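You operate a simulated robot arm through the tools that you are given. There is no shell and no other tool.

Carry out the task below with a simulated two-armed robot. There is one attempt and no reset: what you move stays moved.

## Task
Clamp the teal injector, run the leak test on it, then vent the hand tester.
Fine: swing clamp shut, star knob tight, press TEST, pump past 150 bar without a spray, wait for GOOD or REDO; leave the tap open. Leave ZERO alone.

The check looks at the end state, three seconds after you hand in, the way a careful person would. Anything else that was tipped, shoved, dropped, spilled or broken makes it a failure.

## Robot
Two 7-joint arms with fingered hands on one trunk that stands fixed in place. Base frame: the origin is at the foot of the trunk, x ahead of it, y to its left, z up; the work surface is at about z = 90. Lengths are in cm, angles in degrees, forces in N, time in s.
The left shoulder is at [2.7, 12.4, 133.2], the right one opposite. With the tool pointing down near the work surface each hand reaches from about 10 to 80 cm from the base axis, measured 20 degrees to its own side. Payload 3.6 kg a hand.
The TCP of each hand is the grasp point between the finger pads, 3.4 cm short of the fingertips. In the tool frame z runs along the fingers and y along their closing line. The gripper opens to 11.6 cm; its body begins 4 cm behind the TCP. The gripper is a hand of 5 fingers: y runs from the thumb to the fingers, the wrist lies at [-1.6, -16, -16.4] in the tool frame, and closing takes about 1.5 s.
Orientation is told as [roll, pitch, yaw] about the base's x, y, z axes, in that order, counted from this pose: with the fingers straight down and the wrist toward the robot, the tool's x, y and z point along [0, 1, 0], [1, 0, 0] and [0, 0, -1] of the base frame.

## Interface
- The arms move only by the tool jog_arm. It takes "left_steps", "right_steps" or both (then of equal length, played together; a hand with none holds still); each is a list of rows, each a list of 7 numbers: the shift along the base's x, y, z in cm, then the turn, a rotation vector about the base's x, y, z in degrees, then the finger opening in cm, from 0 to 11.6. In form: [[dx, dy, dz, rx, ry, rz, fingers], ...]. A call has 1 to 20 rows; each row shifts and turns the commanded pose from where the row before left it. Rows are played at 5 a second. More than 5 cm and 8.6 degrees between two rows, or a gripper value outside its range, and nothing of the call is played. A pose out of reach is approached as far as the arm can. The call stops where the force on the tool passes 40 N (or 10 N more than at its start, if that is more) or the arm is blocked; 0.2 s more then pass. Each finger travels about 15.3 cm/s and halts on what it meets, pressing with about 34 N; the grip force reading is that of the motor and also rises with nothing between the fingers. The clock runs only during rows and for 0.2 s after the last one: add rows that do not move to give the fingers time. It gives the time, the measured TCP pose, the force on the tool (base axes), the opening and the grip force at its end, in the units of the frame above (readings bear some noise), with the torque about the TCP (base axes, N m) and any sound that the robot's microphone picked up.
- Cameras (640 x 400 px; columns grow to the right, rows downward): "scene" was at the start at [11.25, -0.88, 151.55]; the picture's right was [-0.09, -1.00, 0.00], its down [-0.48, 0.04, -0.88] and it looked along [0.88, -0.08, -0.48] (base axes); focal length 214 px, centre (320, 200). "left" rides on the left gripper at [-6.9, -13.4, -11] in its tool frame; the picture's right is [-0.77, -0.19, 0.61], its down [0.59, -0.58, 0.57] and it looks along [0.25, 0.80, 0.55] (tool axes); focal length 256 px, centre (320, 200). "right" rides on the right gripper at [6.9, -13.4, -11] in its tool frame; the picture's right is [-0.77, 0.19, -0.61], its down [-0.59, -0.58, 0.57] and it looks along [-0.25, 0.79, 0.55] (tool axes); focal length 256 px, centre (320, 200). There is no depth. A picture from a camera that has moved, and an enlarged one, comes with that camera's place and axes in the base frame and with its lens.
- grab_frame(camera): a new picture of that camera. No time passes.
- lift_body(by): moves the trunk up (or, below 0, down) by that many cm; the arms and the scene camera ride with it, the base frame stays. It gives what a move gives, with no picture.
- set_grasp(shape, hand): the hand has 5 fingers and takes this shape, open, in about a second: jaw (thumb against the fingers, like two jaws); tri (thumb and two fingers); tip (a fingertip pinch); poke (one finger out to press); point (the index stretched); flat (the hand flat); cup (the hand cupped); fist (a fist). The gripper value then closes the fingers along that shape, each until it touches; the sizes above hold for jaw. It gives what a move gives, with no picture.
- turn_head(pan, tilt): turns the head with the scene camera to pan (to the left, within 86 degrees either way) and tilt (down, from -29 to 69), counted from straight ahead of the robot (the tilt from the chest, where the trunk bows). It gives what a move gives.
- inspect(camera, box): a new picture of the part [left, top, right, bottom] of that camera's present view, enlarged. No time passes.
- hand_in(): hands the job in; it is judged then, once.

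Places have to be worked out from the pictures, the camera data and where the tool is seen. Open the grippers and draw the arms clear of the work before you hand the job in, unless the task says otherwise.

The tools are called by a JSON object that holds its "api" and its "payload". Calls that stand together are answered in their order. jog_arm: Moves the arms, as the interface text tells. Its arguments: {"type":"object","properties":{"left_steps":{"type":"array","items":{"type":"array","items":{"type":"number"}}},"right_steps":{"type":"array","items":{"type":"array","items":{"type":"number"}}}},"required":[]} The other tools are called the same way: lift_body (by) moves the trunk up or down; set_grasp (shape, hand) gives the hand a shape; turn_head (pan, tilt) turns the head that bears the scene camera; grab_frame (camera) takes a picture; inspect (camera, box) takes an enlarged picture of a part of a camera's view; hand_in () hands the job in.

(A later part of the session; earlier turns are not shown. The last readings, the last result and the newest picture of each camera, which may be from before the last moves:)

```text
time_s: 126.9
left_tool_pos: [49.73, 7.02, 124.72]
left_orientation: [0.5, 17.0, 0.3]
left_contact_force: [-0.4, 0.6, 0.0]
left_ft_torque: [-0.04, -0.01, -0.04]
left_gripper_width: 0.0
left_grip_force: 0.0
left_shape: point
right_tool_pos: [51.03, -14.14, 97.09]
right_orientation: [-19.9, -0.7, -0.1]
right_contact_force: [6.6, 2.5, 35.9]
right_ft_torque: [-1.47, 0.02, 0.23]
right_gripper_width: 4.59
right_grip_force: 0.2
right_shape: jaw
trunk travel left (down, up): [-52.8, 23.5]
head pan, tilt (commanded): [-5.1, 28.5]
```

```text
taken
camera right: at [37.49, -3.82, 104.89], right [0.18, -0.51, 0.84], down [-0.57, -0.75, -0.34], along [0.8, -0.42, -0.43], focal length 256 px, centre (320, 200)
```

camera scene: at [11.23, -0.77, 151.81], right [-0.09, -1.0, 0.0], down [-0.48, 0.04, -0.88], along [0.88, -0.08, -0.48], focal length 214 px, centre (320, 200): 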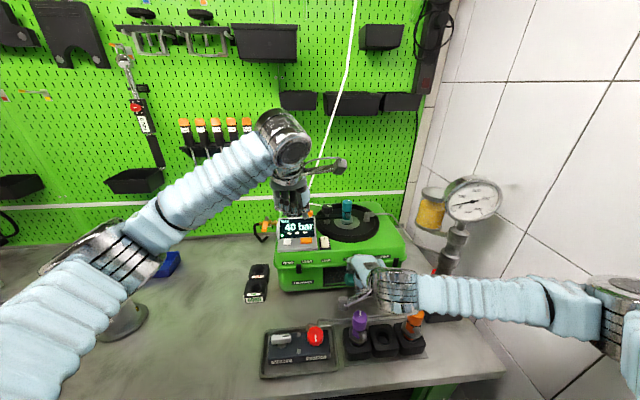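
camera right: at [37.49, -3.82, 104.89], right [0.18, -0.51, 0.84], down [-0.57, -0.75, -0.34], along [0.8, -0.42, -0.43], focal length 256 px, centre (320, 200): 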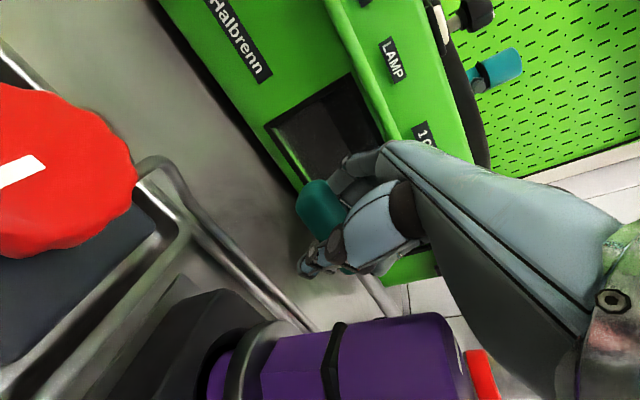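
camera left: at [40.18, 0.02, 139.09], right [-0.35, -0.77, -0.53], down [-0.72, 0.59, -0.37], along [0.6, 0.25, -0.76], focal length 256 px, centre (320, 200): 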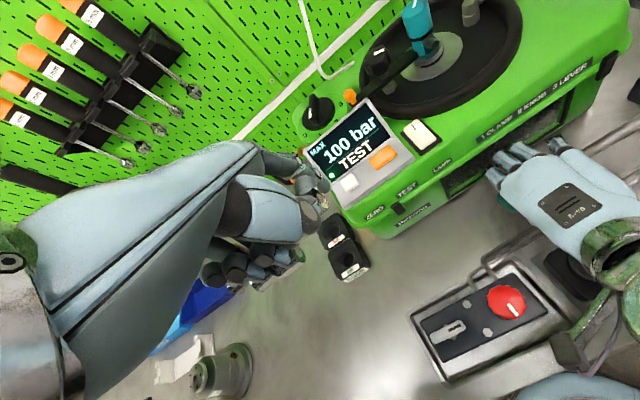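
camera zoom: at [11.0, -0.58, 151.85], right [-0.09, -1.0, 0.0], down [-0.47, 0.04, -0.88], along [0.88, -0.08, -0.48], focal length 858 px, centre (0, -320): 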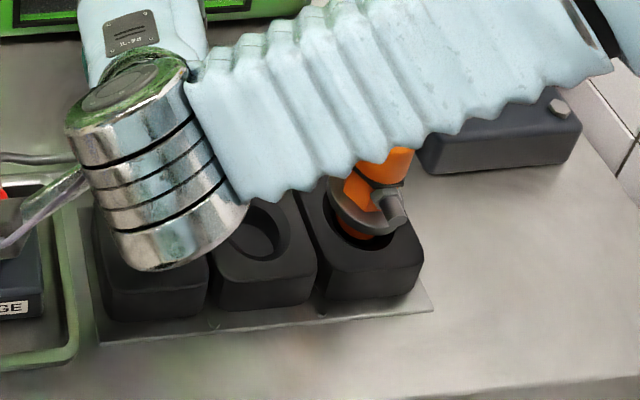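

The purple and orange injectors still stand upright beneath the arm, but clearance is small, so I won't go lower. I'll raise the lever along its arc, bringing the roll back as it goes.

{"api": "jog_arm", "payload": {"right_steps": [[0, 0, 0.5, 1.4, 0, 0, 0], [0, 0, 0.6, 1.8, 0, 0, 0], [0, 0, 0.7, 2, 0, 0, 0], [0, 0, 0.7, 2, 0, 0, 0], [0, -0.03, 0.7, 2, 0, 0, 0], [0, -0.03, 0.7, 2, 0, 0, 0], [0, -0.03, 0.7, 2, 0, 0, 0], [0, -0.05, 0.7, 2, 0, 0, 0], [0, 0, 0, 0, 0, 0, 0]]}}

{"api": "inspect", "payload": {"camera": "left", "box": [440, 80, 640, 230]}}

{"api": "inspect", "payload": {"camera": "scene", "box": [320, 220, 470, 330]}}

{"api": "inspect", "payload": {"camera": "scene", "box": [430, 165, 510, 225]}}

```text
time_s: 128.9
left_tool_pos: [50.03, 6.85, 124.72]
left_orientation: [0.4, 17.0, 0.3]
left_contact_force: [-0.8, -0.6, 0.8]
left_ft_torque: [0.0, 0.01, 0.0]
left_gripper_width: 0.02
left_grip_force: 0.0
left_shape: point
right_tool_pos: [50.94, -14.39, 101.9]
right_orientation: [-4.6, 0.2, -0.1]
right_contact_force: [-0.8, -1.0, 1.8]
right_ft_torque: [-0.02, 0.0, 0.0]
right_gripper_width: 4.59
right_grip_force: 0.0
right_shape: jaw
trunk travel left (down, up): [-52.8, 23.5]
head pan, tilt (commanded): [-5.1, 28.5]
```

```text
2.67 times, centred on (540, 155) of left
camera zoom: at [40.4, -0.15, 138.99], right [-0.35, -0.77, -0.53], down [-0.72, 0.59, -0.37], along [0.6, 0.25, -0.76], focal length 683 px, centre (-267, 320)
```

zoom: 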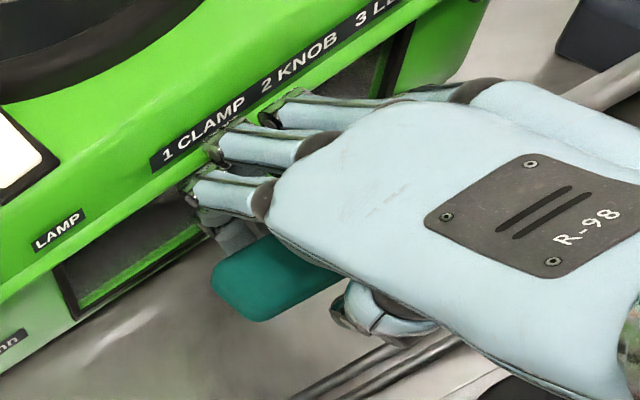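

```text
3.64 times, centred on (395, 275) of scene
camera zoom: at [11.23, -0.76, 151.8], right [-0.09, -1.0, 0.0], down [-0.48, 0.04, -0.88], along [0.88, -0.08, -0.48], focal length 780 px, centre (47, -73)
```

zoom: 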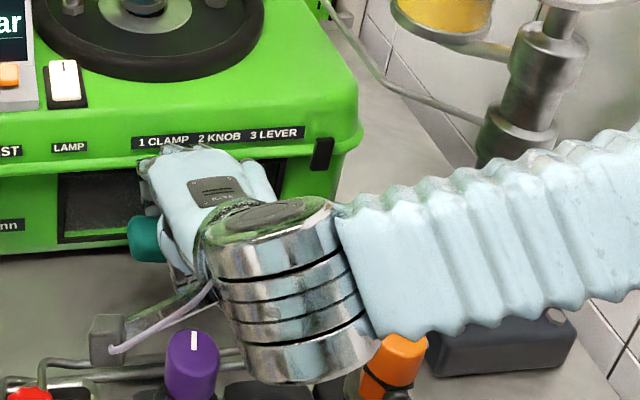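

```text
6.67 times, centred on (470, 195) of scene
camera zoom: at [11.23, -0.76, 151.8], right [-0.09, -1.0, 0.0], down [-0.48, 0.04, -0.88], along [0.88, -0.08, -0.48], focal length 1430 px, centre (-680, 233)
```

zoom: 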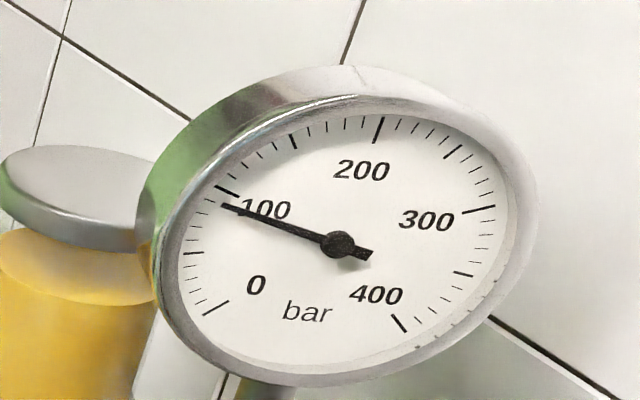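

The lever follows the hand up and the gauge holds near 90 bar. I'll raise another 3 cm, then make the next down-stroke.

{"api": "jog_arm", "payload": {"right_steps": [[-0.05, -0.05, 0.6, 1, 0, 0, 0], [-0.05, -0.05, 0.6, 1, 0, 0, 0], [0, -0.05, 0.6, 1, 0, 0, 0], [0, -0.05, 0.6, 1, 0, 0, 0], [0, -0.05, 0.6, 1, 0, 0, 0], [0, 0, 0, 0, 0, 0, 0]]}}

{"api": "inspect", "payload": {"camera": "left", "box": [440, 80, 640, 230]}}

{"api": "inspect", "payload": {"camera": "scene", "box": [430, 165, 510, 225]}}

```text
time_s: 130.3
left_tool_pos: [49.96, 6.76, 124.73]
left_orientation: [0.4, 17.1, 0.4]
left_contact_force: [0.1, -0.4, -0.4]
left_ft_torque: [0.0, 0.0, -0.02]
left_gripper_width: 0.01
left_grip_force: 0.1
left_shape: point
right_tool_pos: [50.76, -14.71, 104.89]
right_orientation: [0.3, 0.2, 0.0]
right_contact_force: [-0.1, 0.3, -0.2]
right_ft_torque: [0.0, -0.01, -0.02]
right_gripper_width: 4.03
right_grip_force: 0.0
right_shape: jaw
trunk travel left (down, up): [-52.8, 23.5]
head pan, tilt (commanded): [-5.1, 28.5]
```

```text
2.67 times, centred on (540, 155) of left
camera zoom: at [40.41, -0.15, 138.99], right [-0.36, -0.77, -0.53], down [-0.72, 0.59, -0.37], along [0.6, 0.25, -0.76], focal length 683 px, centre (-267, 320)
```

zoom: 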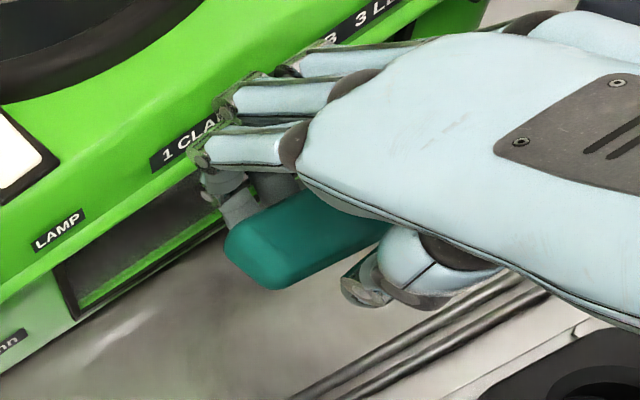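

```text
6.67 times, centred on (470, 195) of scene
camera zoom: at [11.24, -0.76, 151.8], right [-0.09, -1.0, 0.0], down [-0.48, 0.04, -0.88], along [0.88, -0.08, -0.48], focal length 1430 px, centre (-680, 233)
```

zoom: 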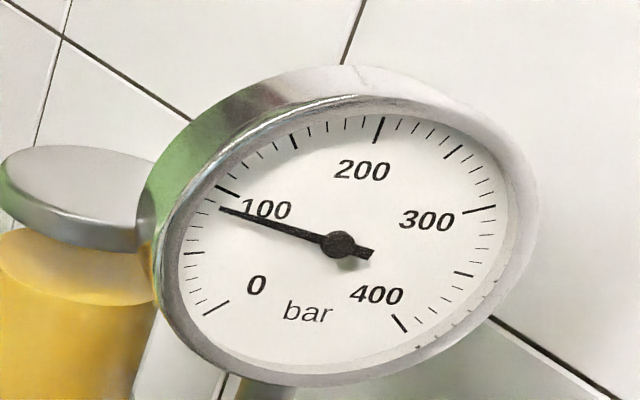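

The gauge reads about 88 bar. I'll raise 1 cm more, then do one smooth down-stroke of 8 cm, which should bring it to about 165 bar.

{"api": "jog_arm", "payload": {"right_steps": [[0, -0.05, 0.5, 0.7, 0, 0, 0], [0, -0.05, 0.5, 0.7, 0, 0, 0], [0, 0.05, -0.8, -1.8, 0, 0, 0], [0, 0.05, -0.8, -1.8, 0, 0, 0], [0, 0.05, -0.8, -1.9, 0, 0, 0], [0, 0.05, -0.8, -1.9, 0, 0, 0], [0, 0.05, -0.8, -1.9, 0, 0, 0], [0, 0.05, -0.8, -1.9, 0, 0, 0], [0, 0.04, -0.8, -1.9, 0, 0, 0], [0, 0.04, -0.8, -1.9, 0, 0, 0], [0, 0, -0.8, -1.9, 0, 0, 0], [0, 0, -0.7, -1.9, 0, 0, 0]]}}

{"api": "inspect", "payload": {"camera": "scene", "box": [265, 200, 345, 252]}}

{"api": "inspect", "payload": {"camera": "scene", "box": [430, 165, 510, 225]}}

{"api": "inspect", "payload": {"camera": "scene", "box": [320, 190, 400, 240]}}

```text
time_s: 132.9
left_tool_pos: [50.03, 7.03, 124.7]
left_orientation: [0.4, 17.1, 0.3]
left_contact_force: [0.7, 0.3, 0.6]
left_ft_torque: [0.02, -0.03, 0.01]
left_gripper_width: 0.0
left_grip_force: 0.0
left_shape: point
right_tool_pos: [50.78, -14.45, 97.87]
right_orientation: [-17.1, 0.1, -0.1]
right_contact_force: [-0.9, 2.3, 2.5]
right_ft_torque: [-0.12, 0.01, 0.05]
right_gripper_width: 4.04
right_grip_force: 0.1
right_shape: jaw
trunk travel left (down, up): [-52.8, 23.5]
head pan, tilt (commanded): [-5.1, 28.5]
```

```text
7.69 times, centred on (305, 226) of scene
camera zoom: at [11.23, -0.7, 151.8], right [-0.09, -1.0, 0.0], down [-0.48, 0.04, -0.88], along [0.88, -0.08, -0.48], focal length 1650 px, centre (435, 0)
```

zoom: 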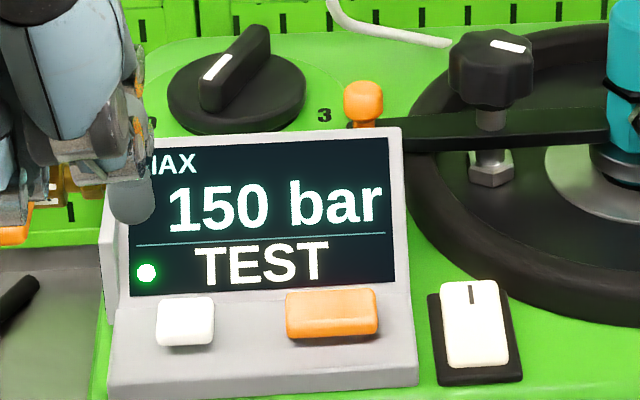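

```text
6.67 times, centred on (470, 195) of scene
camera zoom: at [11.23, -0.7, 151.8], right [-0.09, -1.0, 0.0], down [-0.48, 0.04, -0.88], along [0.88, -0.08, -0.48], focal length 1430 px, centre (-680, 233)
```

zoom: 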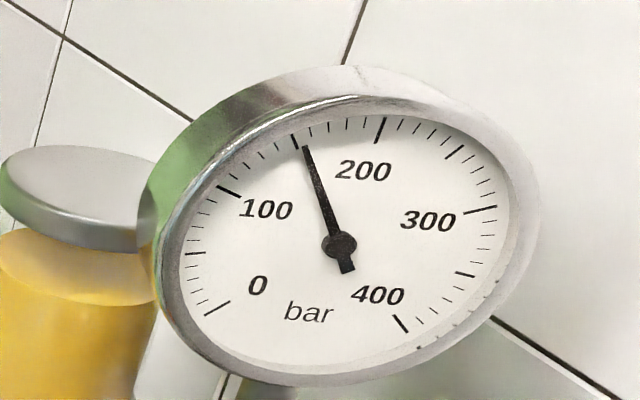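

```text
8.00 times, centred on (360, 215) of scene
camera zoom: at [11.23, -0.7, 151.8], right [-0.09, -1.0, 0.0], down [-0.48, 0.04, -0.88], along [0.88, -0.08, -0.48], focal length 1716 px, centre (0, 80)
```

zoom: 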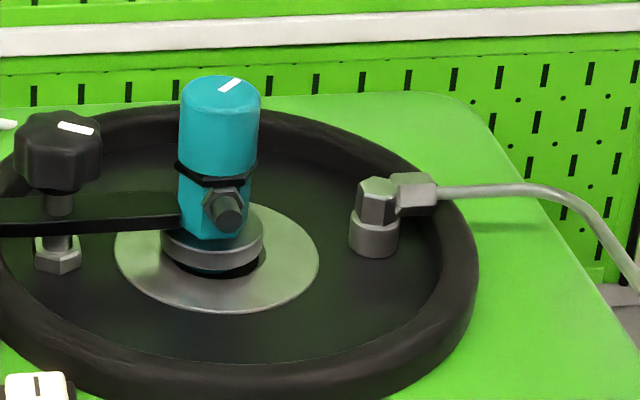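

The gauge shows about 155 bar and the display 150. To be clearly past 150 I'll add a short partial stroke, aiming near 170–180.

{"api": "jog_arm", "payload": {"right_steps": [[0, 0, 0.8, 1.9, 0, 0, 0], [0, -0.02, 0.8, 1.9, 0, 0, 0], [0, -0.02, 0.8, 1.9, 0, 0, 0], [0, -0.02, 0.6, 1.5, 0, 0, 0], [0, 0.02, -0.8, -1.9, 0, 0, 0], [0, 0.02, -0.8, -1.9, 0, 0, 0], [0, 0.02, -0.8, -1.9, 0, 0, 0], [0, 0, -0.6, -1.5, 0, 0, 0]]}}

{"api": "inspect", "payload": {"camera": "scene", "box": [265, 200, 345, 252]}}

{"api": "inspect", "payload": {"camera": "scene", "box": [430, 165, 510, 225]}}

```text
time_s: 134.7
left_tool_pos: [50.12, 6.84, 124.57]
left_orientation: [0.3, 16.9, 0.3]
left_contact_force: [0.6, -0.8, -0.9]
left_ft_torque: [0.0, 0.01, -0.01]
left_gripper_width: 0.03
left_grip_force: 0.1
left_shape: point
right_tool_pos: [50.82, -14.39, 97.8]
right_orientation: [-17.1, 0.2, 0.1]
right_contact_force: [0.5, 1.1, 2.7]
right_ft_torque: [-0.1, -0.03, 0.06]
right_gripper_width: 4.06
right_grip_force: 0.2
right_shape: jaw
trunk travel left (down, up): [-52.8, 23.5]
head pan, tilt (commanded): [-5.1, 28.5]
```

```text
7.69 times, centred on (305, 226) of scene
camera zoom: at [11.23, -0.7, 151.8], right [-0.09, -1.0, 0.0], down [-0.48, 0.04, -0.88], along [0.88, -0.08, -0.48], focal length 1650 px, centre (435, 0)
```

zoom: 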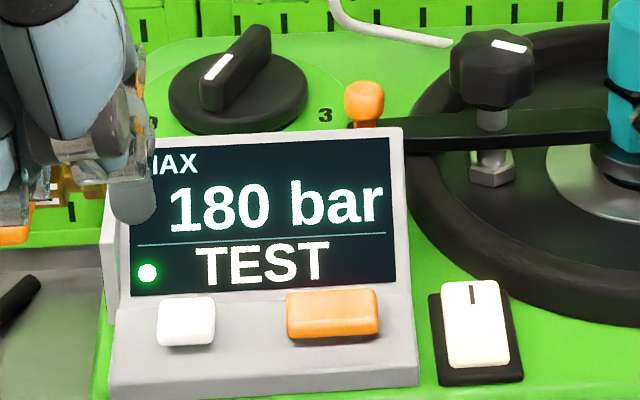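

```text
6.67 times, centred on (470, 195) of scene
camera zoom: at [11.23, -0.7, 151.8], right [-0.09, -1.0, 0.0], down [-0.48, 0.04, -0.88], along [0.88, -0.08, -0.48], focal length 1430 px, centre (-680, 233)
```

zoom: 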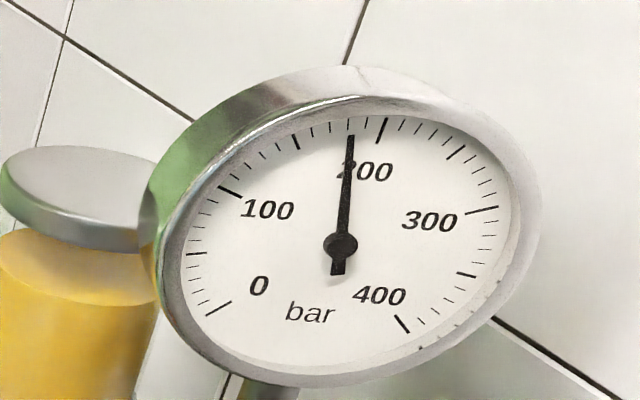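

180 bar with no spray. I'll hold still and wait for GOOD or REDO.

{"api": "jog_arm", "payload": {"right_steps": [[0, 0, 0, 0, 0, 0, 0], [0, 0, 0, 0, 0, 0, 0], [0, 0, 0, 0, 0, 0, 0], [0, 0, 0, 0, 0, 0, 0], [0, 0, 0, 0, 0, 0, 0], [0, 0, 0, 0, 0, 0, 0], [0, 0, 0, 0, 0, 0, 0], [0, 0, 0, 0, 0, 0, 0], [0, 0, 0, 0, 0, 0, 0], [0, 0, 0, 0, 0, 0, 0]]}}

{"api": "inspect", "payload": {"camera": "scene", "box": [265, 200, 345, 252]}}

{"api": "inspect", "payload": {"camera": "scene", "box": [430, 165, 510, 225]}}

```text
time_s: 136.9
left_tool_pos: [49.88, 6.97, 124.69]
left_orientation: [0.3, 17.0, 0.4]
left_contact_force: [0.1, -0.3, -1.2]
left_ft_torque: [-0.01, -0.03, -0.02]
left_gripper_width: 0.0
left_grip_force: 0.1
left_shape: point
right_tool_pos: [50.84, -14.38, 97.96]
right_orientation: [-17.0, 0.1, -0.1]
right_contact_force: [-1.0, 1.3, 2.4]
right_ft_torque: [-0.11, 0.0, -0.02]
right_gripper_width: 4.61
right_grip_force: 0.1
right_shape: jaw
trunk travel left (down, up): [-52.8, 23.5]
head pan, tilt (commanded): [-5.1, 28.5]
```

```text
7.69 times, centred on (305, 226) of scene
camera zoom: at [11.21, -0.73, 151.81], right [-0.09, -1.0, 0.0], down [-0.48, 0.04, -0.88], along [0.88, -0.08, -0.48], focal length 1650 px, centre (435, 0)
```

zoom: 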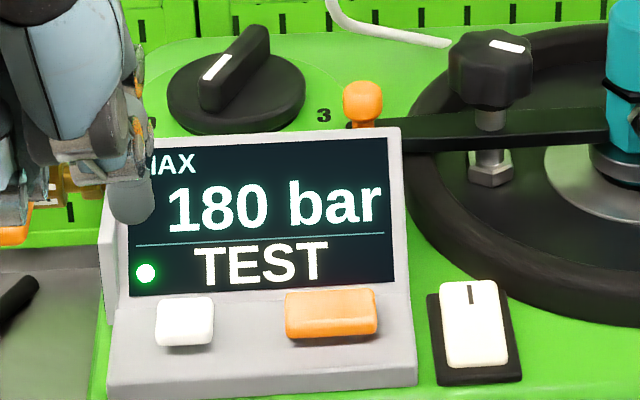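

```text
6.67 times, centred on (470, 195) of scene
camera zoom: at [11.21, -0.73, 151.81], right [-0.09, -1.0, 0.0], down [-0.48, 0.04, -0.88], along [0.88, -0.08, -0.48], focal length 1430 px, centre (-680, 233)
```

zoom: 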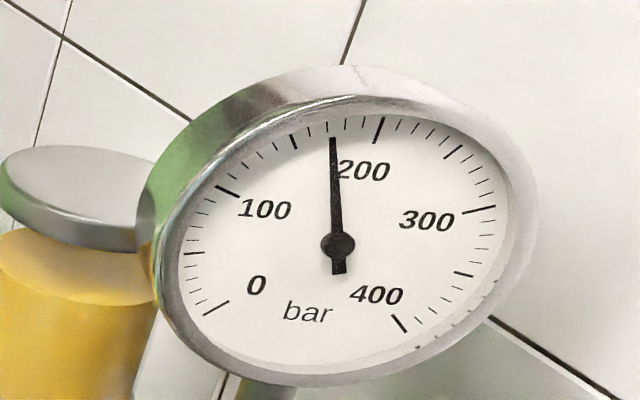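

Still testing, with the needle falling slowly to about 172. I'll keep waiting.

{"api": "jog_arm", "payload": {"right_steps": [[0, 0, 0, 0, 0, 0, 0], [0, 0, 0, 0, 0, 0, 0], [0, 0, 0, 0, 0, 0, 0], [0, 0, 0, 0, 0, 0, 0], [0, 0, 0, 0, 0, 0, 0], [0, 0, 0, 0, 0, 0, 0], [0, 0, 0, 0, 0, 0, 0], [0, 0, 0, 0, 0, 0, 0], [0, 0, 0, 0, 0, 0, 0], [0, 0, 0, 0, 0, 0, 0], [0, 0, 0, 0, 0, 0, 0], [0, 0, 0, 0, 0, 0, 0], [0, 0, 0, 0, 0, 0, 0], [0, 0, 0, 0, 0, 0, 0], [0, 0, 0, 0, 0, 0, 0]]}}

{"api": "inspect", "payload": {"camera": "scene", "box": [265, 200, 345, 252]}}

{"api": "inspect", "payload": {"camera": "scene", "box": [430, 165, 510, 225]}}

```text
time_s: 140.1
left_tool_pos: [50.03, 6.92, 124.61]
left_orientation: [0.2, 17.0, 0.3]
left_contact_force: [1.2, -0.7, 0.7]
left_ft_torque: [0.05, -0.02, 0.0]
left_gripper_width: 0.0
left_grip_force: 0.0
left_shape: point
right_tool_pos: [50.78, -14.36, 98.04]
right_orientation: [-17.0, 0.0, 0.0]
right_contact_force: [-0.4, 0.4, 2.3]
right_ft_torque: [-0.08, -0.02, 0.01]
right_gripper_width: 4.04
right_grip_force: 0.1
right_shape: jaw
trunk travel left (down, up): [-52.8, 23.5]
head pan, tilt (commanded): [-5.1, 28.5]
```

```text
7.69 times, centred on (305, 226) of scene
camera zoom: at [11.21, -0.73, 151.81], right [-0.09, -1.0, 0.0], down [-0.48, 0.04, -0.88], along [0.88, -0.08, -0.48], focal length 1650 px, centre (435, 0)
```

zoom: 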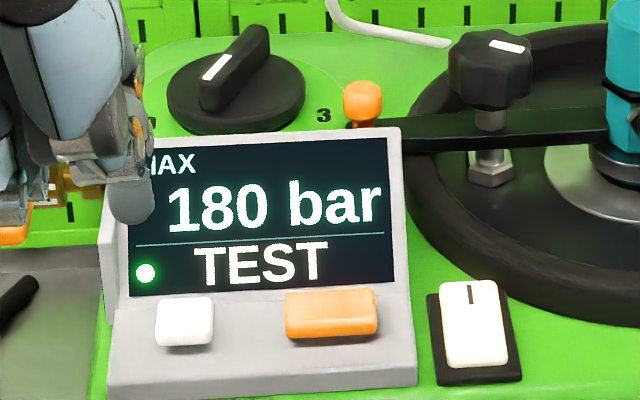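

```text
6.67 times, centred on (470, 195) of scene
camera zoom: at [11.21, -0.73, 151.81], right [-0.09, -1.0, 0.0], down [-0.48, 0.04, -0.88], along [0.88, -0.08, -0.48], focal length 1430 px, centre (-680, 233)
```

zoom: 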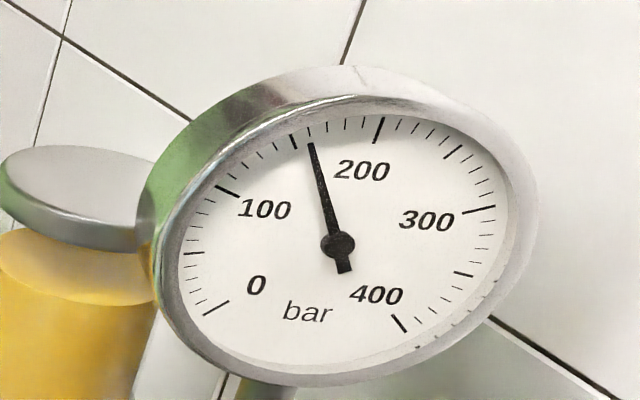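

Still TEST, with the needle near 160. I'll wait longer without touching anything.

{"api": "jog_arm", "payload": {"right_steps": [[0, 0, 0, 0, 0, 0, 0], [0, 0, 0, 0, 0, 0, 0], [0, 0, 0, 0, 0, 0, 0], [0, 0, 0, 0, 0, 0, 0], [0, 0, 0, 0, 0, 0, 0], [0, 0, 0, 0, 0, 0, 0], [0, 0, 0, 0, 0, 0, 0], [0, 0, 0, 0, 0, 0, 0], [0, 0, 0, 0, 0, 0, 0], [0, 0, 0, 0, 0, 0, 0]]}}

{"api": "inspect", "payload": {"camera": "scene", "box": [265, 200, 345, 252]}}

{"api": "inspect", "payload": {"camera": "scene", "box": [430, 165, 510, 225]}}

```text
time_s: 142.3
left_tool_pos: [49.93, 6.93, 124.83]
left_orientation: [0.3, 17.0, 0.3]
left_contact_force: [-0.5, 1.0, -0.9]
left_ft_torque: [0.02, 0.03, 0.02]
left_gripper_width: 0.0
left_grip_force: 0.1
left_shape: point
right_tool_pos: [50.82, -14.38, 97.97]
right_orientation: [-17.1, -0.1, -0.1]
right_contact_force: [0.0, 0.8, 2.3]
right_ft_torque: [-0.1, 0.03, -0.03]
right_gripper_width: 4.59
right_grip_force: 0.1
right_shape: jaw
trunk travel left (down, up): [-52.8, 23.5]
head pan, tilt (commanded): [-5.1, 28.5]
```

```text
7.69 times, centred on (305, 226) of scene
camera zoom: at [11.21, -0.73, 151.81], right [-0.09, -1.0, 0.0], down [-0.48, 0.04, -0.88], along [0.88, -0.08, -0.48], focal length 1650 px, centre (435, 0)
```

zoom: 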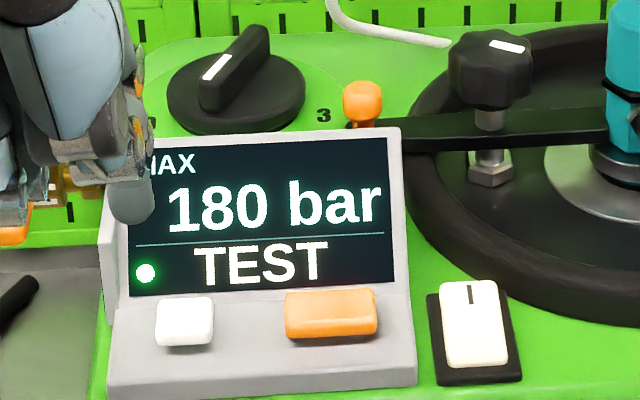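

```text
6.67 times, centred on (470, 195) of scene
camera zoom: at [11.21, -0.73, 151.81], right [-0.09, -1.0, 0.0], down [-0.48, 0.04, -0.88], along [0.88, -0.08, -0.48], focal length 1430 px, centre (-680, 233)
```

zoom: 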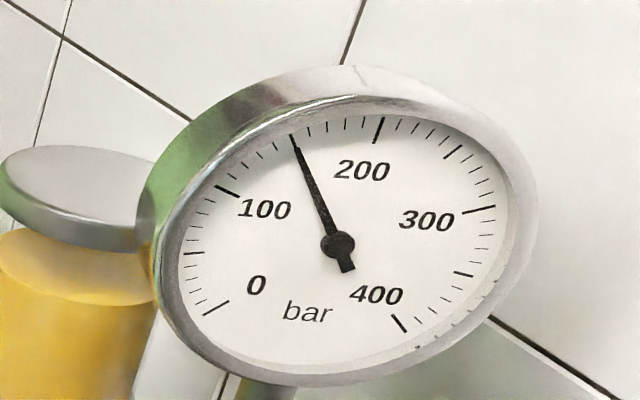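

The needle is at about 150 and it still shows TEST. I'll keep waiting undisturbed.

{"api": "jog_arm", "payload": {"right_steps": [[0, 0, 0, 0, 0, 0, 0], [0, 0, 0, 0, 0, 0, 0], [0, 0, 0, 0, 0, 0, 0], [0, 0, 0, 0, 0, 0, 0], [0, 0, 0, 0, 0, 0, 0], [0, 0, 0, 0, 0, 0, 0], [0, 0, 0, 0, 0, 0, 0], [0, 0, 0, 0, 0, 0, 0], [0, 0, 0, 0, 0, 0, 0], [0, 0, 0, 0, 0, 0, 0]]}}

{"api": "inspect", "payload": {"camera": "scene", "box": [265, 200, 345, 252]}}

{"api": "inspect", "payload": {"camera": "scene", "box": [430, 165, 510, 225]}}

```text
time_s: 144.5
left_tool_pos: [49.91, 6.89, 124.64]
left_orientation: [0.3, 17.0, 0.3]
left_contact_force: [0.5, -0.8, 0.8]
left_ft_torque: [0.01, -0.01, 0.03]
left_gripper_width: 0.01
left_grip_force: 0.0
left_shape: point
right_tool_pos: [50.76, -14.42, 97.94]
right_orientation: [-17.0, 0.1, 0.0]
right_contact_force: [-0.3, 0.5, 2.8]
right_ft_torque: [-0.1, -0.01, 0.01]
right_gripper_width: 4.07
right_grip_force: 0.0
right_shape: jaw
trunk travel left (down, up): [-52.8, 23.5]
head pan, tilt (commanded): [-5.1, 28.5]
```

```text
7.69 times, centred on (305, 226) of scene
camera zoom: at [11.21, -0.73, 151.81], right [-0.09, -1.0, 0.0], down [-0.48, 0.04, -0.88], along [0.88, -0.08, -0.48], focal length 1650 px, centre (435, 0)
```

zoom: 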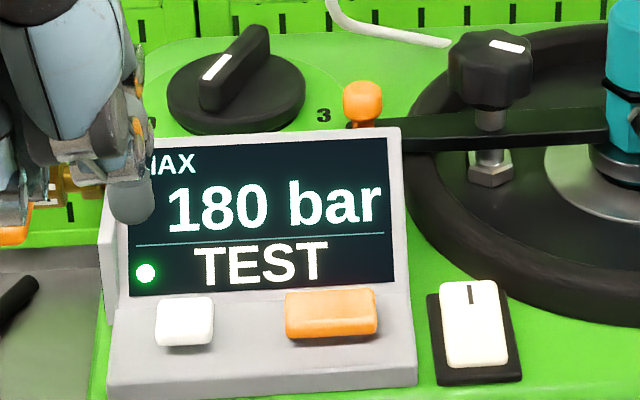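

```text
6.67 times, centred on (470, 195) of scene
camera zoom: at [11.21, -0.73, 151.81], right [-0.09, -1.0, 0.0], down [-0.48, 0.04, -0.88], along [0.88, -0.08, -0.48], focal length 1430 px, centre (-680, 233)
```

zoom: 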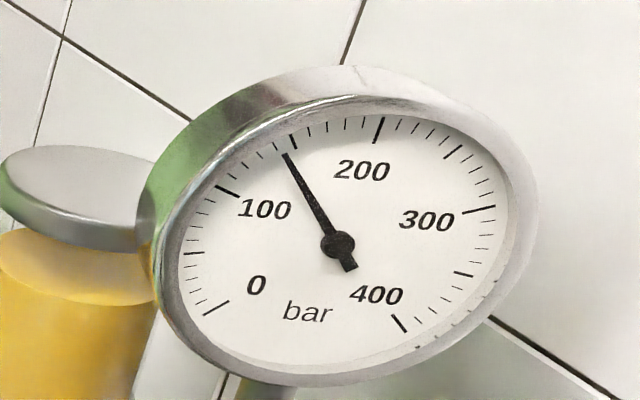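

About 143 bar, still TEST. I'll wait another 4 seconds.

{"api": "jog_arm", "payload": {"right_steps": [[0, 0, 0, 0, 0, 0, 0], [0, 0, 0, 0, 0, 0, 0], [0, 0, 0, 0, 0, 0, 0], [0, 0, 0, 0, 0, 0, 0], [0, 0, 0, 0, 0, 0, 0], [0, 0, 0, 0, 0, 0, 0], [0, 0, 0, 0, 0, 0, 0], [0, 0, 0, 0, 0, 0, 0], [0, 0, 0, 0, 0, 0, 0], [0, 0, 0, 0, 0, 0, 0], [0, 0, 0, 0, 0, 0, 0], [0, 0, 0, 0, 0, 0, 0], [0, 0, 0, 0, 0, 0, 0], [0, 0, 0, 0, 0, 0, 0], [0, 0, 0, 0, 0, 0, 0], [0, 0, 0, 0, 0, 0, 0], [0, 0, 0, 0, 0, 0, 0], [0, 0, 0, 0, 0, 0, 0], [0, 0, 0, 0, 0, 0, 0], [0, 0, 0, 0, 0, 0, 0]]}}

{"api": "inspect", "payload": {"camera": "scene", "box": [265, 200, 345, 252]}}

{"api": "inspect", "payload": {"camera": "scene", "box": [430, 165, 510, 225]}}

```text
time_s: 148.7
left_tool_pos: [49.9, 6.93, 124.64]
left_orientation: [0.3, 17.1, 0.3]
left_contact_force: [0.2, -0.5, -0.5]
left_ft_torque: [-0.02, -0.01, 0.0]
left_gripper_width: 0.0
left_grip_force: 0.2
left_shape: point
right_tool_pos: [50.94, -14.44, 97.93]
right_orientation: [-17.0, 0.1, -0.1]
right_contact_force: [-0.8, 1.2, 2.0]
right_ft_torque: [-0.1, -0.02, 0.0]
right_gripper_width: 4.56
right_grip_force: 0.1
right_shape: jaw
trunk travel left (down, up): [-52.8, 23.5]
head pan, tilt (commanded): [-5.1, 28.5]
```

```text
7.69 times, centred on (305, 226) of scene
camera zoom: at [11.21, -0.73, 151.81], right [-0.09, -1.0, 0.0], down [-0.48, 0.04, -0.88], along [0.88, -0.08, -0.48], focal length 1650 px, centre (435, 0)
```

zoom: 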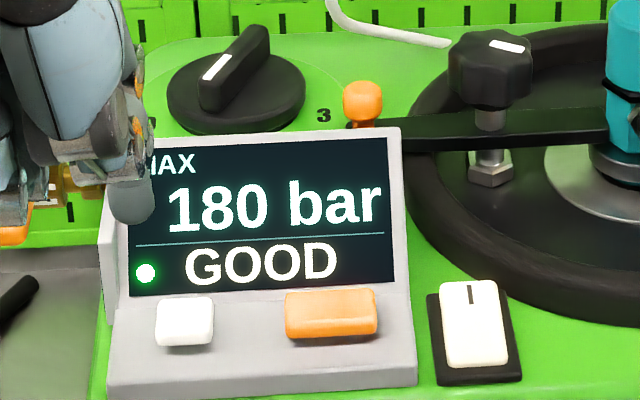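

```text
6.67 times, centred on (470, 195) of scene
camera zoom: at [11.21, -0.73, 151.81], right [-0.09, -1.0, 0.0], down [-0.48, 0.04, -0.88], along [0.88, -0.08, -0.48], focal length 1430 px, centre (-680, 233)
```

zoom: 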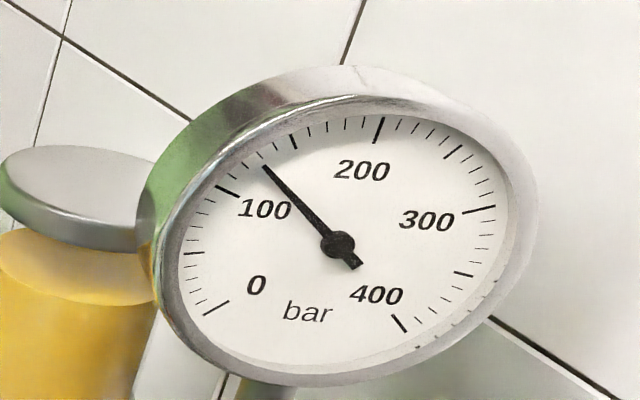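

The display says GOOD. Now I'll open the right hand and lift it off the lever along the way it came, taking out the roll.

{"api": "jog_arm", "payload": {"right_steps": [[0, 0, 0, 0, 0, 0, 6], [0, 0, 0, 0, 0, 0, 6], [0, 0, 0.5, 1.4, 0, 0, 6], [0, 0, 0.8, 1.8, 0, 0, 6], [0, 0, 1, 2, 0, 0, 6], [0, 0, 1, 2, 0, 0, 6], [0, 0, 1, 2, 0, 0, 6], [0, 0, 1, 2, 0, 0, 6], [0, 0, 1, 2, 0, 0, 6], [0, 0, 1, 2, 0, 0, 6], [0, 0, 1, 1.8, 0, 0, 6], [0, 0, 1, 0, 0, 0, 6], [0, 0, 1, 0, 0, 0, 6], [0, 0, 0, 0, 0, 0, 6]]}}

{"api": "grab_frame", "payload": {"camera": "left"}}

{"api": "grab_frame", "payload": {"camera": "scene"}}

```text
time_s: 151.7
left_tool_pos: [49.98, 6.89, 124.6]
left_orientation: [0.4, 17.0, 0.2]
left_contact_force: [0.2, 0.1, -0.3]
left_ft_torque: [0.0, 0.04, 0.01]
left_gripper_width: 0.0
left_grip_force: 0.0
left_shape: point
right_tool_pos: [50.87, -14.34, 108.36]
right_orientation: [0.0, 0.1, 0.0]
right_contact_force: [0.0, 0.0, -0.6]
right_ft_torque: [-0.02, 0.0, 0.03]
right_gripper_width: 6.04
right_grip_force: 0.0
right_shape: jaw
trunk travel left (down, up): [-52.8, 23.5]
head pan, tilt (commanded): [-5.1, 28.5]
```

```text
taken
camera left: at [40.42, -0.15, 138.99], right [-0.35, -0.77, -0.53], down [-0.72, 0.59, -0.37], along [0.6, 0.25, -0.76], focal length 256 px, centre (320, 200)
```

left: 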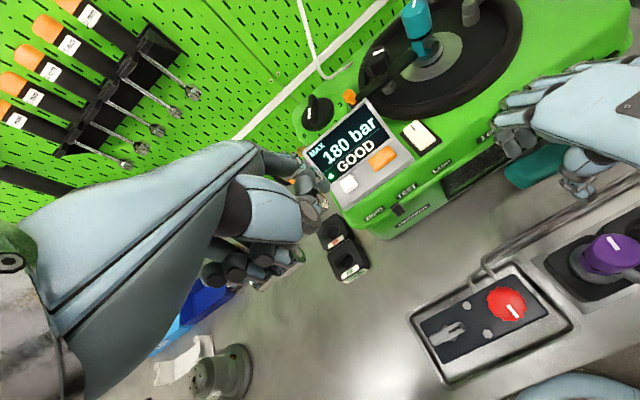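

```text
taken
camera scene: at [11.24, -0.76, 151.8], right [-0.09, -1.0, 0.0], down [-0.48, 0.04, -0.88], along [0.88, -0.08, -0.48], focal length 214 px, centre (320, 200)
```

scene: 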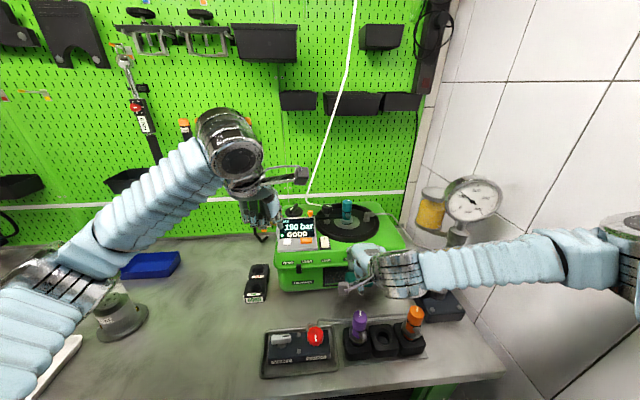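

The right hand is rising off the lever without force. I'll lift it further and bring it back to neutral.

{"api": "jog_arm", "payload": {"right_steps": [[0, 0, 1.5, 0, 0, 0, 6], [0, 0, 1.5, 0, 0, 0, 6], [0, 0, 2, 0, 0, 0, 7], [0, 0, 2, 0, 0, 0, 9], [0, -0.5, 2.5, 0, 0, 0, 11], [-0.5, -0.8, 2.5, 0, 0, 0, 11], [-0.8, -1, 3, 0, 0, 0, 11], [-0.8, -1, 3, 0, 0, 0, 11], [-0.8, -1, 3, 0, 0, 0, 11], [-0.8, -1, 3, 0, 0, 0, 11], [-0.6, -1, 3, 0, 0, 0, 11], [-0.6, -1, 3, 0, 0, 0, 11], [-0.6, -1, 2, 0, 0, 0, 11], [0, 0, 0, 0, 0, 0, 11]]}}

{"api": "grab_frame", "payload": {"camera": "scene"}}

{"api": "inspect", "payload": {"camera": "scene", "box": [240, 250, 470, 390]}}

{"api": "inspect", "payload": {"camera": "left", "box": [390, 250, 560, 390]}}

```text
time_s: 154.7
left_tool_pos: [50.02, 6.88, 124.68]
left_orientation: [0.5, 17.1, 0.3]
left_contact_force: [-0.7, 0.4, -0.2]
left_ft_torque: [0.03, 0.0, -0.03]
left_gripper_width: 0.0
left_grip_force: 0.2
left_shape: point
right_tool_pos: [45.39, -22.74, 140.18]
right_orientation: [0.0, 0.1, 0.0]
right_contact_force: [-1.0, -0.5, -0.1]
right_ft_torque: [-0.02, -0.02, 0.0]
right_gripper_width: 10.99
right_grip_force: 0.2
right_shape: jaw
trunk travel left (down, up): [-52.8, 23.5]
head pan, tilt (commanded): [-5.1, 28.5]
```

```text
taken
camera scene: at [11.25, -0.75, 151.8], right [-0.09, -1.0, 0.0], down [-0.48, 0.04, -0.88], along [0.88, -0.08, -0.48], focal length 214 px, centre (320, 200)
```

scene: 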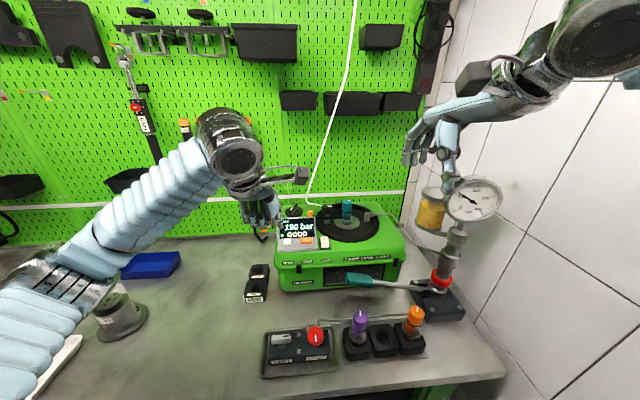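

```text
2.78 times, centred on (355, 320) of scene
camera zoom: at [11.25, -0.75, 151.8], right [-0.09, -1.0, 0.0], down [-0.48, 0.04, -0.88], along [0.88, -0.08, -0.48], focal length 597 px, centre (223, -134)
```

zoom: 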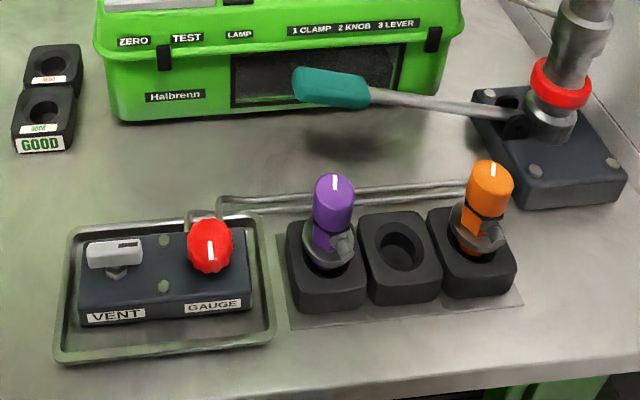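

```text
2.86 times, centred on (475, 320) of left
camera zoom: at [40.42, -0.15, 138.99], right [-0.36, -0.77, -0.53], down [-0.72, 0.59, -0.37], along [0.6, 0.25, -0.76], focal length 731 px, centre (-123, -143)
```

zoom: 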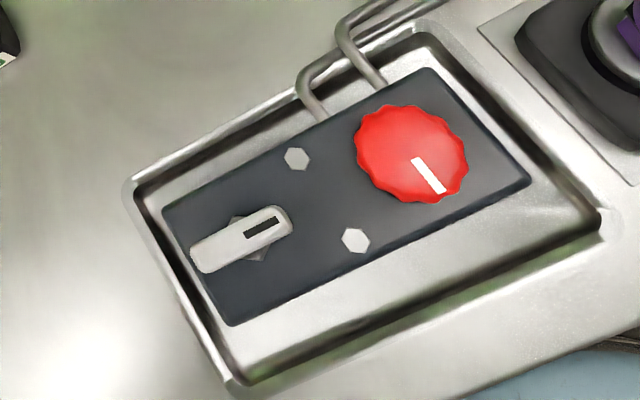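

The bench is undisturbed, and the VENT lever sits along y with its centre at [42.0, 5.9, 96.2] and its marked end at [41.8, 3.5]. I'll bring the left index in front of that end, so it can be pushed a quarter turn counter-clockwise.

{"api": "jog_arm", "payload": {"left_steps": [[-1.42, 0, -1, 0, 0, 0, 10.79], [-1.42, 0, -1.5, 0, 0, 0, 10.79], [-1.42, -0.1, -1.6, 0, 0, 0, 10.79], [-1.42, -0.1, -1.7, 0, 0, 0, 10.79], [-1.42, -0.1, -1.7, 0, 0, 0, 10.79], [-1.42, -0.2, -1.7, 0, 0, 0, 10.79], [-1.42, -0.2, -1.7, 0, 0, 0, 10.79], [-1.42, -0.2, -1.7, 0, 0, 0, 10.79], [-1.42, -0.2, -1.7, 0, 0, 0, 10.79], [-1.42, -0.2, -1.7, 0, 0, 0, 10.79], [-1.42, -0.1, -1.7, 0, 0, 0, 10.79], [-1.38, 0, -1.5, 0, 0, 0, 10.79], [0, 0, 0, 0, 0, 0, 10.79]]}}

{"api": "grab_frame", "payload": {"camera": "left"}}

{"api": "grab_frame", "payload": {"camera": "scene"}}

{"api": "grab_frame", "payload": {"camera": "right"}}

```text
time_s: 157.5
left_tool_pos: [33.67, 5.47, 105.16]
left_orientation: [0.4, 17.2, 0.3]
left_contact_force: [0.4, -0.2, 0.3]
left_ft_torque: [-0.01, 0.01, 0.0]
left_gripper_width: 0.02
left_grip_force: 0.1
left_shape: point
left hand out of reach, approached as far as the arm can: row 12
right_tool_pos: [45.34, -22.76, 140.25]
right_orientation: [-0.1, 0.1, 0.1]
right_contact_force: [-0.4, 0.1, -0.2]
right_ft_torque: [0.01, -0.03, -0.05]
right_gripper_width: 11.0
right_grip_force: 0.1
right_shape: jaw
trunk travel left (down, up): [-52.8, 23.5]
head pan, tilt (commanded): [-5.1, 28.5]
```

```text
taken
camera left: at [24.14, -1.67, 119.48], right [-0.36, -0.77, -0.53], down [-0.72, 0.59, -0.37], along [0.6, 0.25, -0.76], focal length 256 px, centre (320, 200)
```

left: 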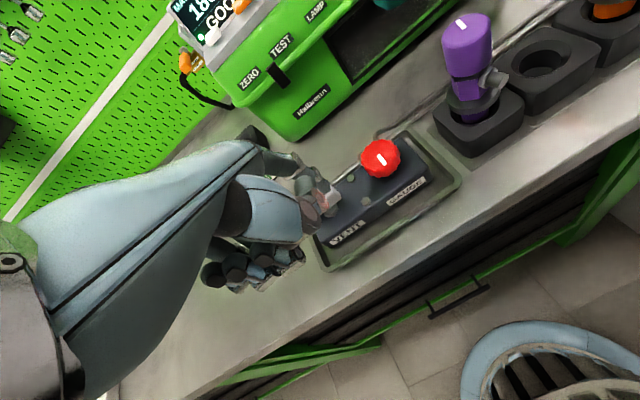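

```text
taken
camera scene: at [11.25, -0.78, 151.8], right [-0.09, -1.0, 0.0], down [-0.48, 0.04, -0.88], along [0.88, -0.08, -0.48], focal length 214 px, centre (320, 200)
```

scene: 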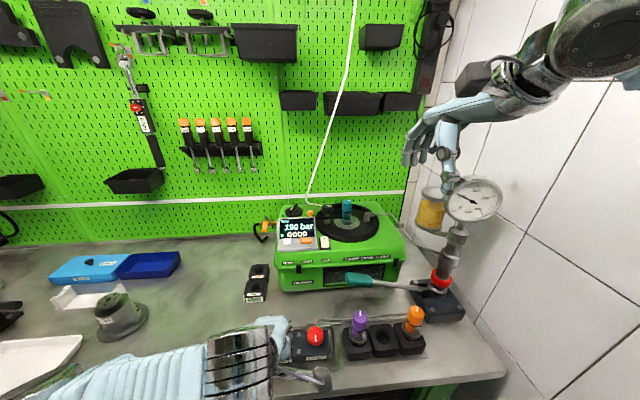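

```text
taken
camera right: at [31.8, -15.81, 151.24], right [0.19, -0.77, 0.61], down [-0.58, -0.59, -0.56], along [0.79, -0.25, -0.55], focal length 256 px, centre (320, 200)
```

right: 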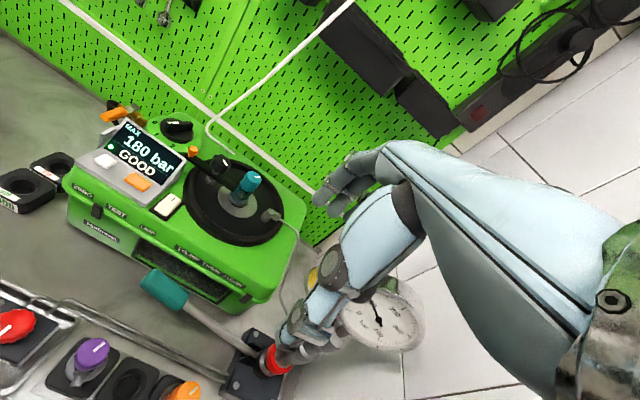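

The arm hit its near limit at x≈33.7. Pitching the hand another 18° makes the finger more vertical and moves the wrist outward, so I'll do that while keeping the fingertip about where it is.

{"api": "jog_arm", "payload": {"left_steps": [[0.63, 0, 0.6, 0, 6, 0, 10.79], [0.63, 0, 0.6, 0, 6, 0, 10.79], [0.63, 0, 0.56, 0, 6, 0, 10.79], [0, 0, 0, 0, 0, 0, 10.79]]}}

{"api": "inspect", "payload": {"camera": "left", "box": [240, 100, 440, 280]}}

{"api": "inspect", "payload": {"camera": "scene", "box": [220, 290, 360, 400]}}

```text
time_s: 158.5
left_tool_pos: [35.71, 5.4, 106.99]
left_orientation: [0.5, 35.2, 0.5]
left_contact_force: [0.0, 0.4, -0.2]
left_ft_torque: [0.01, -0.01, -0.01]
left_gripper_width: 0.0
left_grip_force: 0.0
left_shape: point
right_tool_pos: [45.35, -22.79, 140.14]
right_orientation: [0.0, 0.0, 0.0]
right_contact_force: [-0.3, 0.3, -0.2]
right_ft_torque: [0.0, -0.01, 0.01]
right_gripper_width: 10.99
right_grip_force: 0.2
right_shape: jaw
trunk travel left (down, up): [-52.8, 23.5]
head pan, tilt (commanded): [-5.1, 28.5]
```

```text
2.22 times, centred on (340, 190) of left
camera zoom: at [30.95, -1.6, 123.57], right [-0.5, -0.77, -0.4], down [-0.8, 0.59, -0.13], along [0.33, 0.25, -0.91], focal length 569 px, centre (276, 222)
```

zoom: 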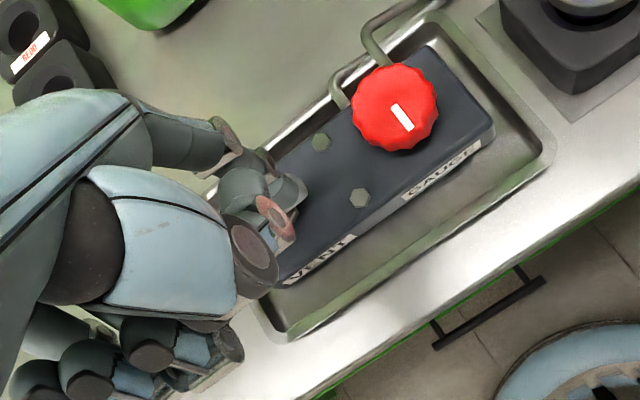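

```text
3.64 times, centred on (290, 345) of scene
camera zoom: at [11.18, -0.76, 151.81], right [-0.09, -1.0, 0.0], down [-0.48, 0.04, -0.88], along [0.88, -0.08, -0.48], focal length 780 px, centre (429, -327)
```

zoom: 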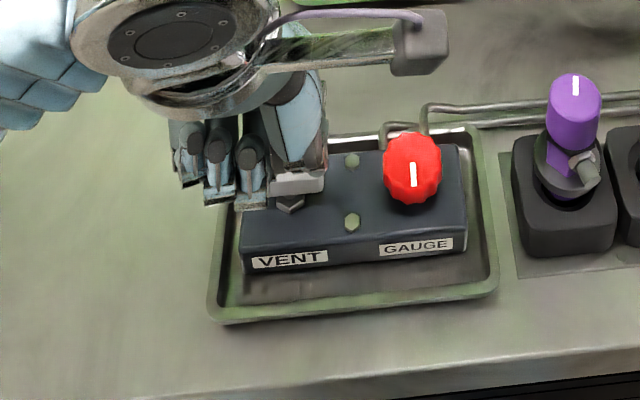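

The fingertip is at about [40.3, 3.5, 100.1] but hides the lever in both views. I'll yaw the right hand +36° in free air so its camera can watch from the side.

{"api": "jog_arm", "payload": {"right_steps": [[0, 0, 0, 0, 0, 6, 11], [0, 0, 0, 0, 0, 6, 11], [0, 0, 0, 0, 0, 6, 11], [0, 0, 0, 0, 0, 6, 11], [0, 0, 0, 0, 0, 6, 11], [0, 0, 0, 0, 0, 6, 11], [0, 0, 0, 0, 0, 0, 11]]}}

{"api": "grab_frame", "payload": {"camera": "right"}}

```text
time_s: 160.1
left_tool_pos: [35.39, 6.02, 106.96]
left_orientation: [0.0, 35.1, 0.1]
left_contact_force: [-1.0, -0.1, 0.3]
left_ft_torque: [0.01, -0.01, 0.03]
left_gripper_width: 0.0
left_grip_force: 0.1
left_shape: point
right_tool_pos: [45.15, -21.91, 140.36]
right_orientation: [-0.4, 0.2, 35.9]
right_contact_force: [-0.4, 0.1, 0.9]
right_ft_torque: [0.0, 0.03, 0.0]
right_gripper_width: 11.0
right_grip_force: 0.0
right_shape: jaw
trunk travel left (down, up): [-52.8, 23.5]
head pan, tilt (commanded): [-5.1, 28.5]
```

```text
taken
camera right: at [30.18, -24.14, 151.48], right [0.6, -0.51, 0.62], down [-0.12, -0.82, -0.56], along [0.79, 0.26, -0.55], focal length 256 px, centre (320, 200)
```

right: 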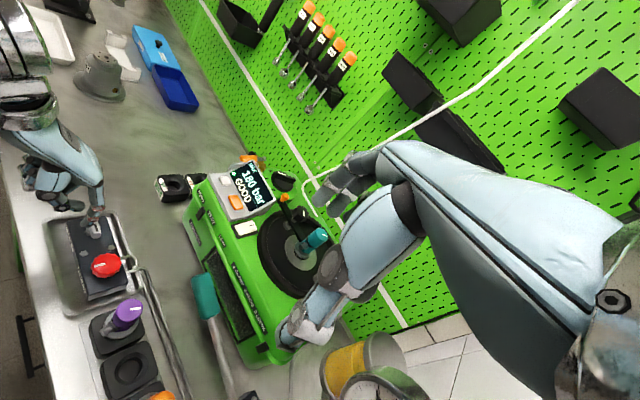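

Now the right camera sees the left finger and the vent block. I'll zoom in there.

{"api": "inspect", "payload": {"camera": "right", "box": [20, 150, 160, 310]}}

{"api": "inspect", "payload": {"camera": "right", "box": [60, 190, 130, 270]}}

```text
2.50 times, centred on (90, 230) of right
camera zoom: at [30.18, -24.14, 151.48], right [0.6, -0.51, 0.62], down [-0.12, -0.82, -0.56], along [0.79, 0.26, -0.55], focal length 640 px, centre (895, 125)
```

zoom: 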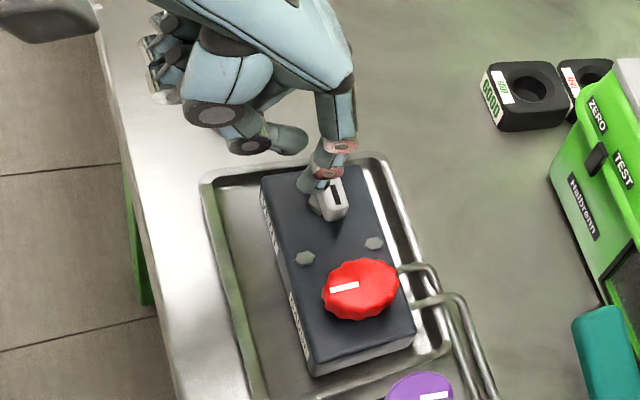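

```text
5.00 times, centred on (95, 230) of right
camera zoom: at [30.18, -24.14, 151.48], right [0.6, -0.51, 0.62], down [-0.12, -0.82, -0.56], along [0.79, 0.26, -0.55], focal length 1280 px, centre (1445, 50)
```

zoom: 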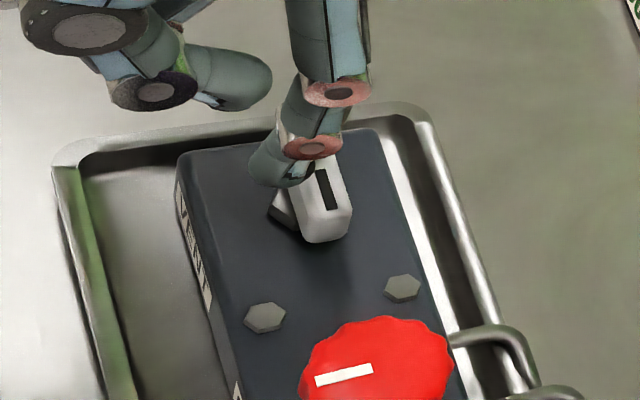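

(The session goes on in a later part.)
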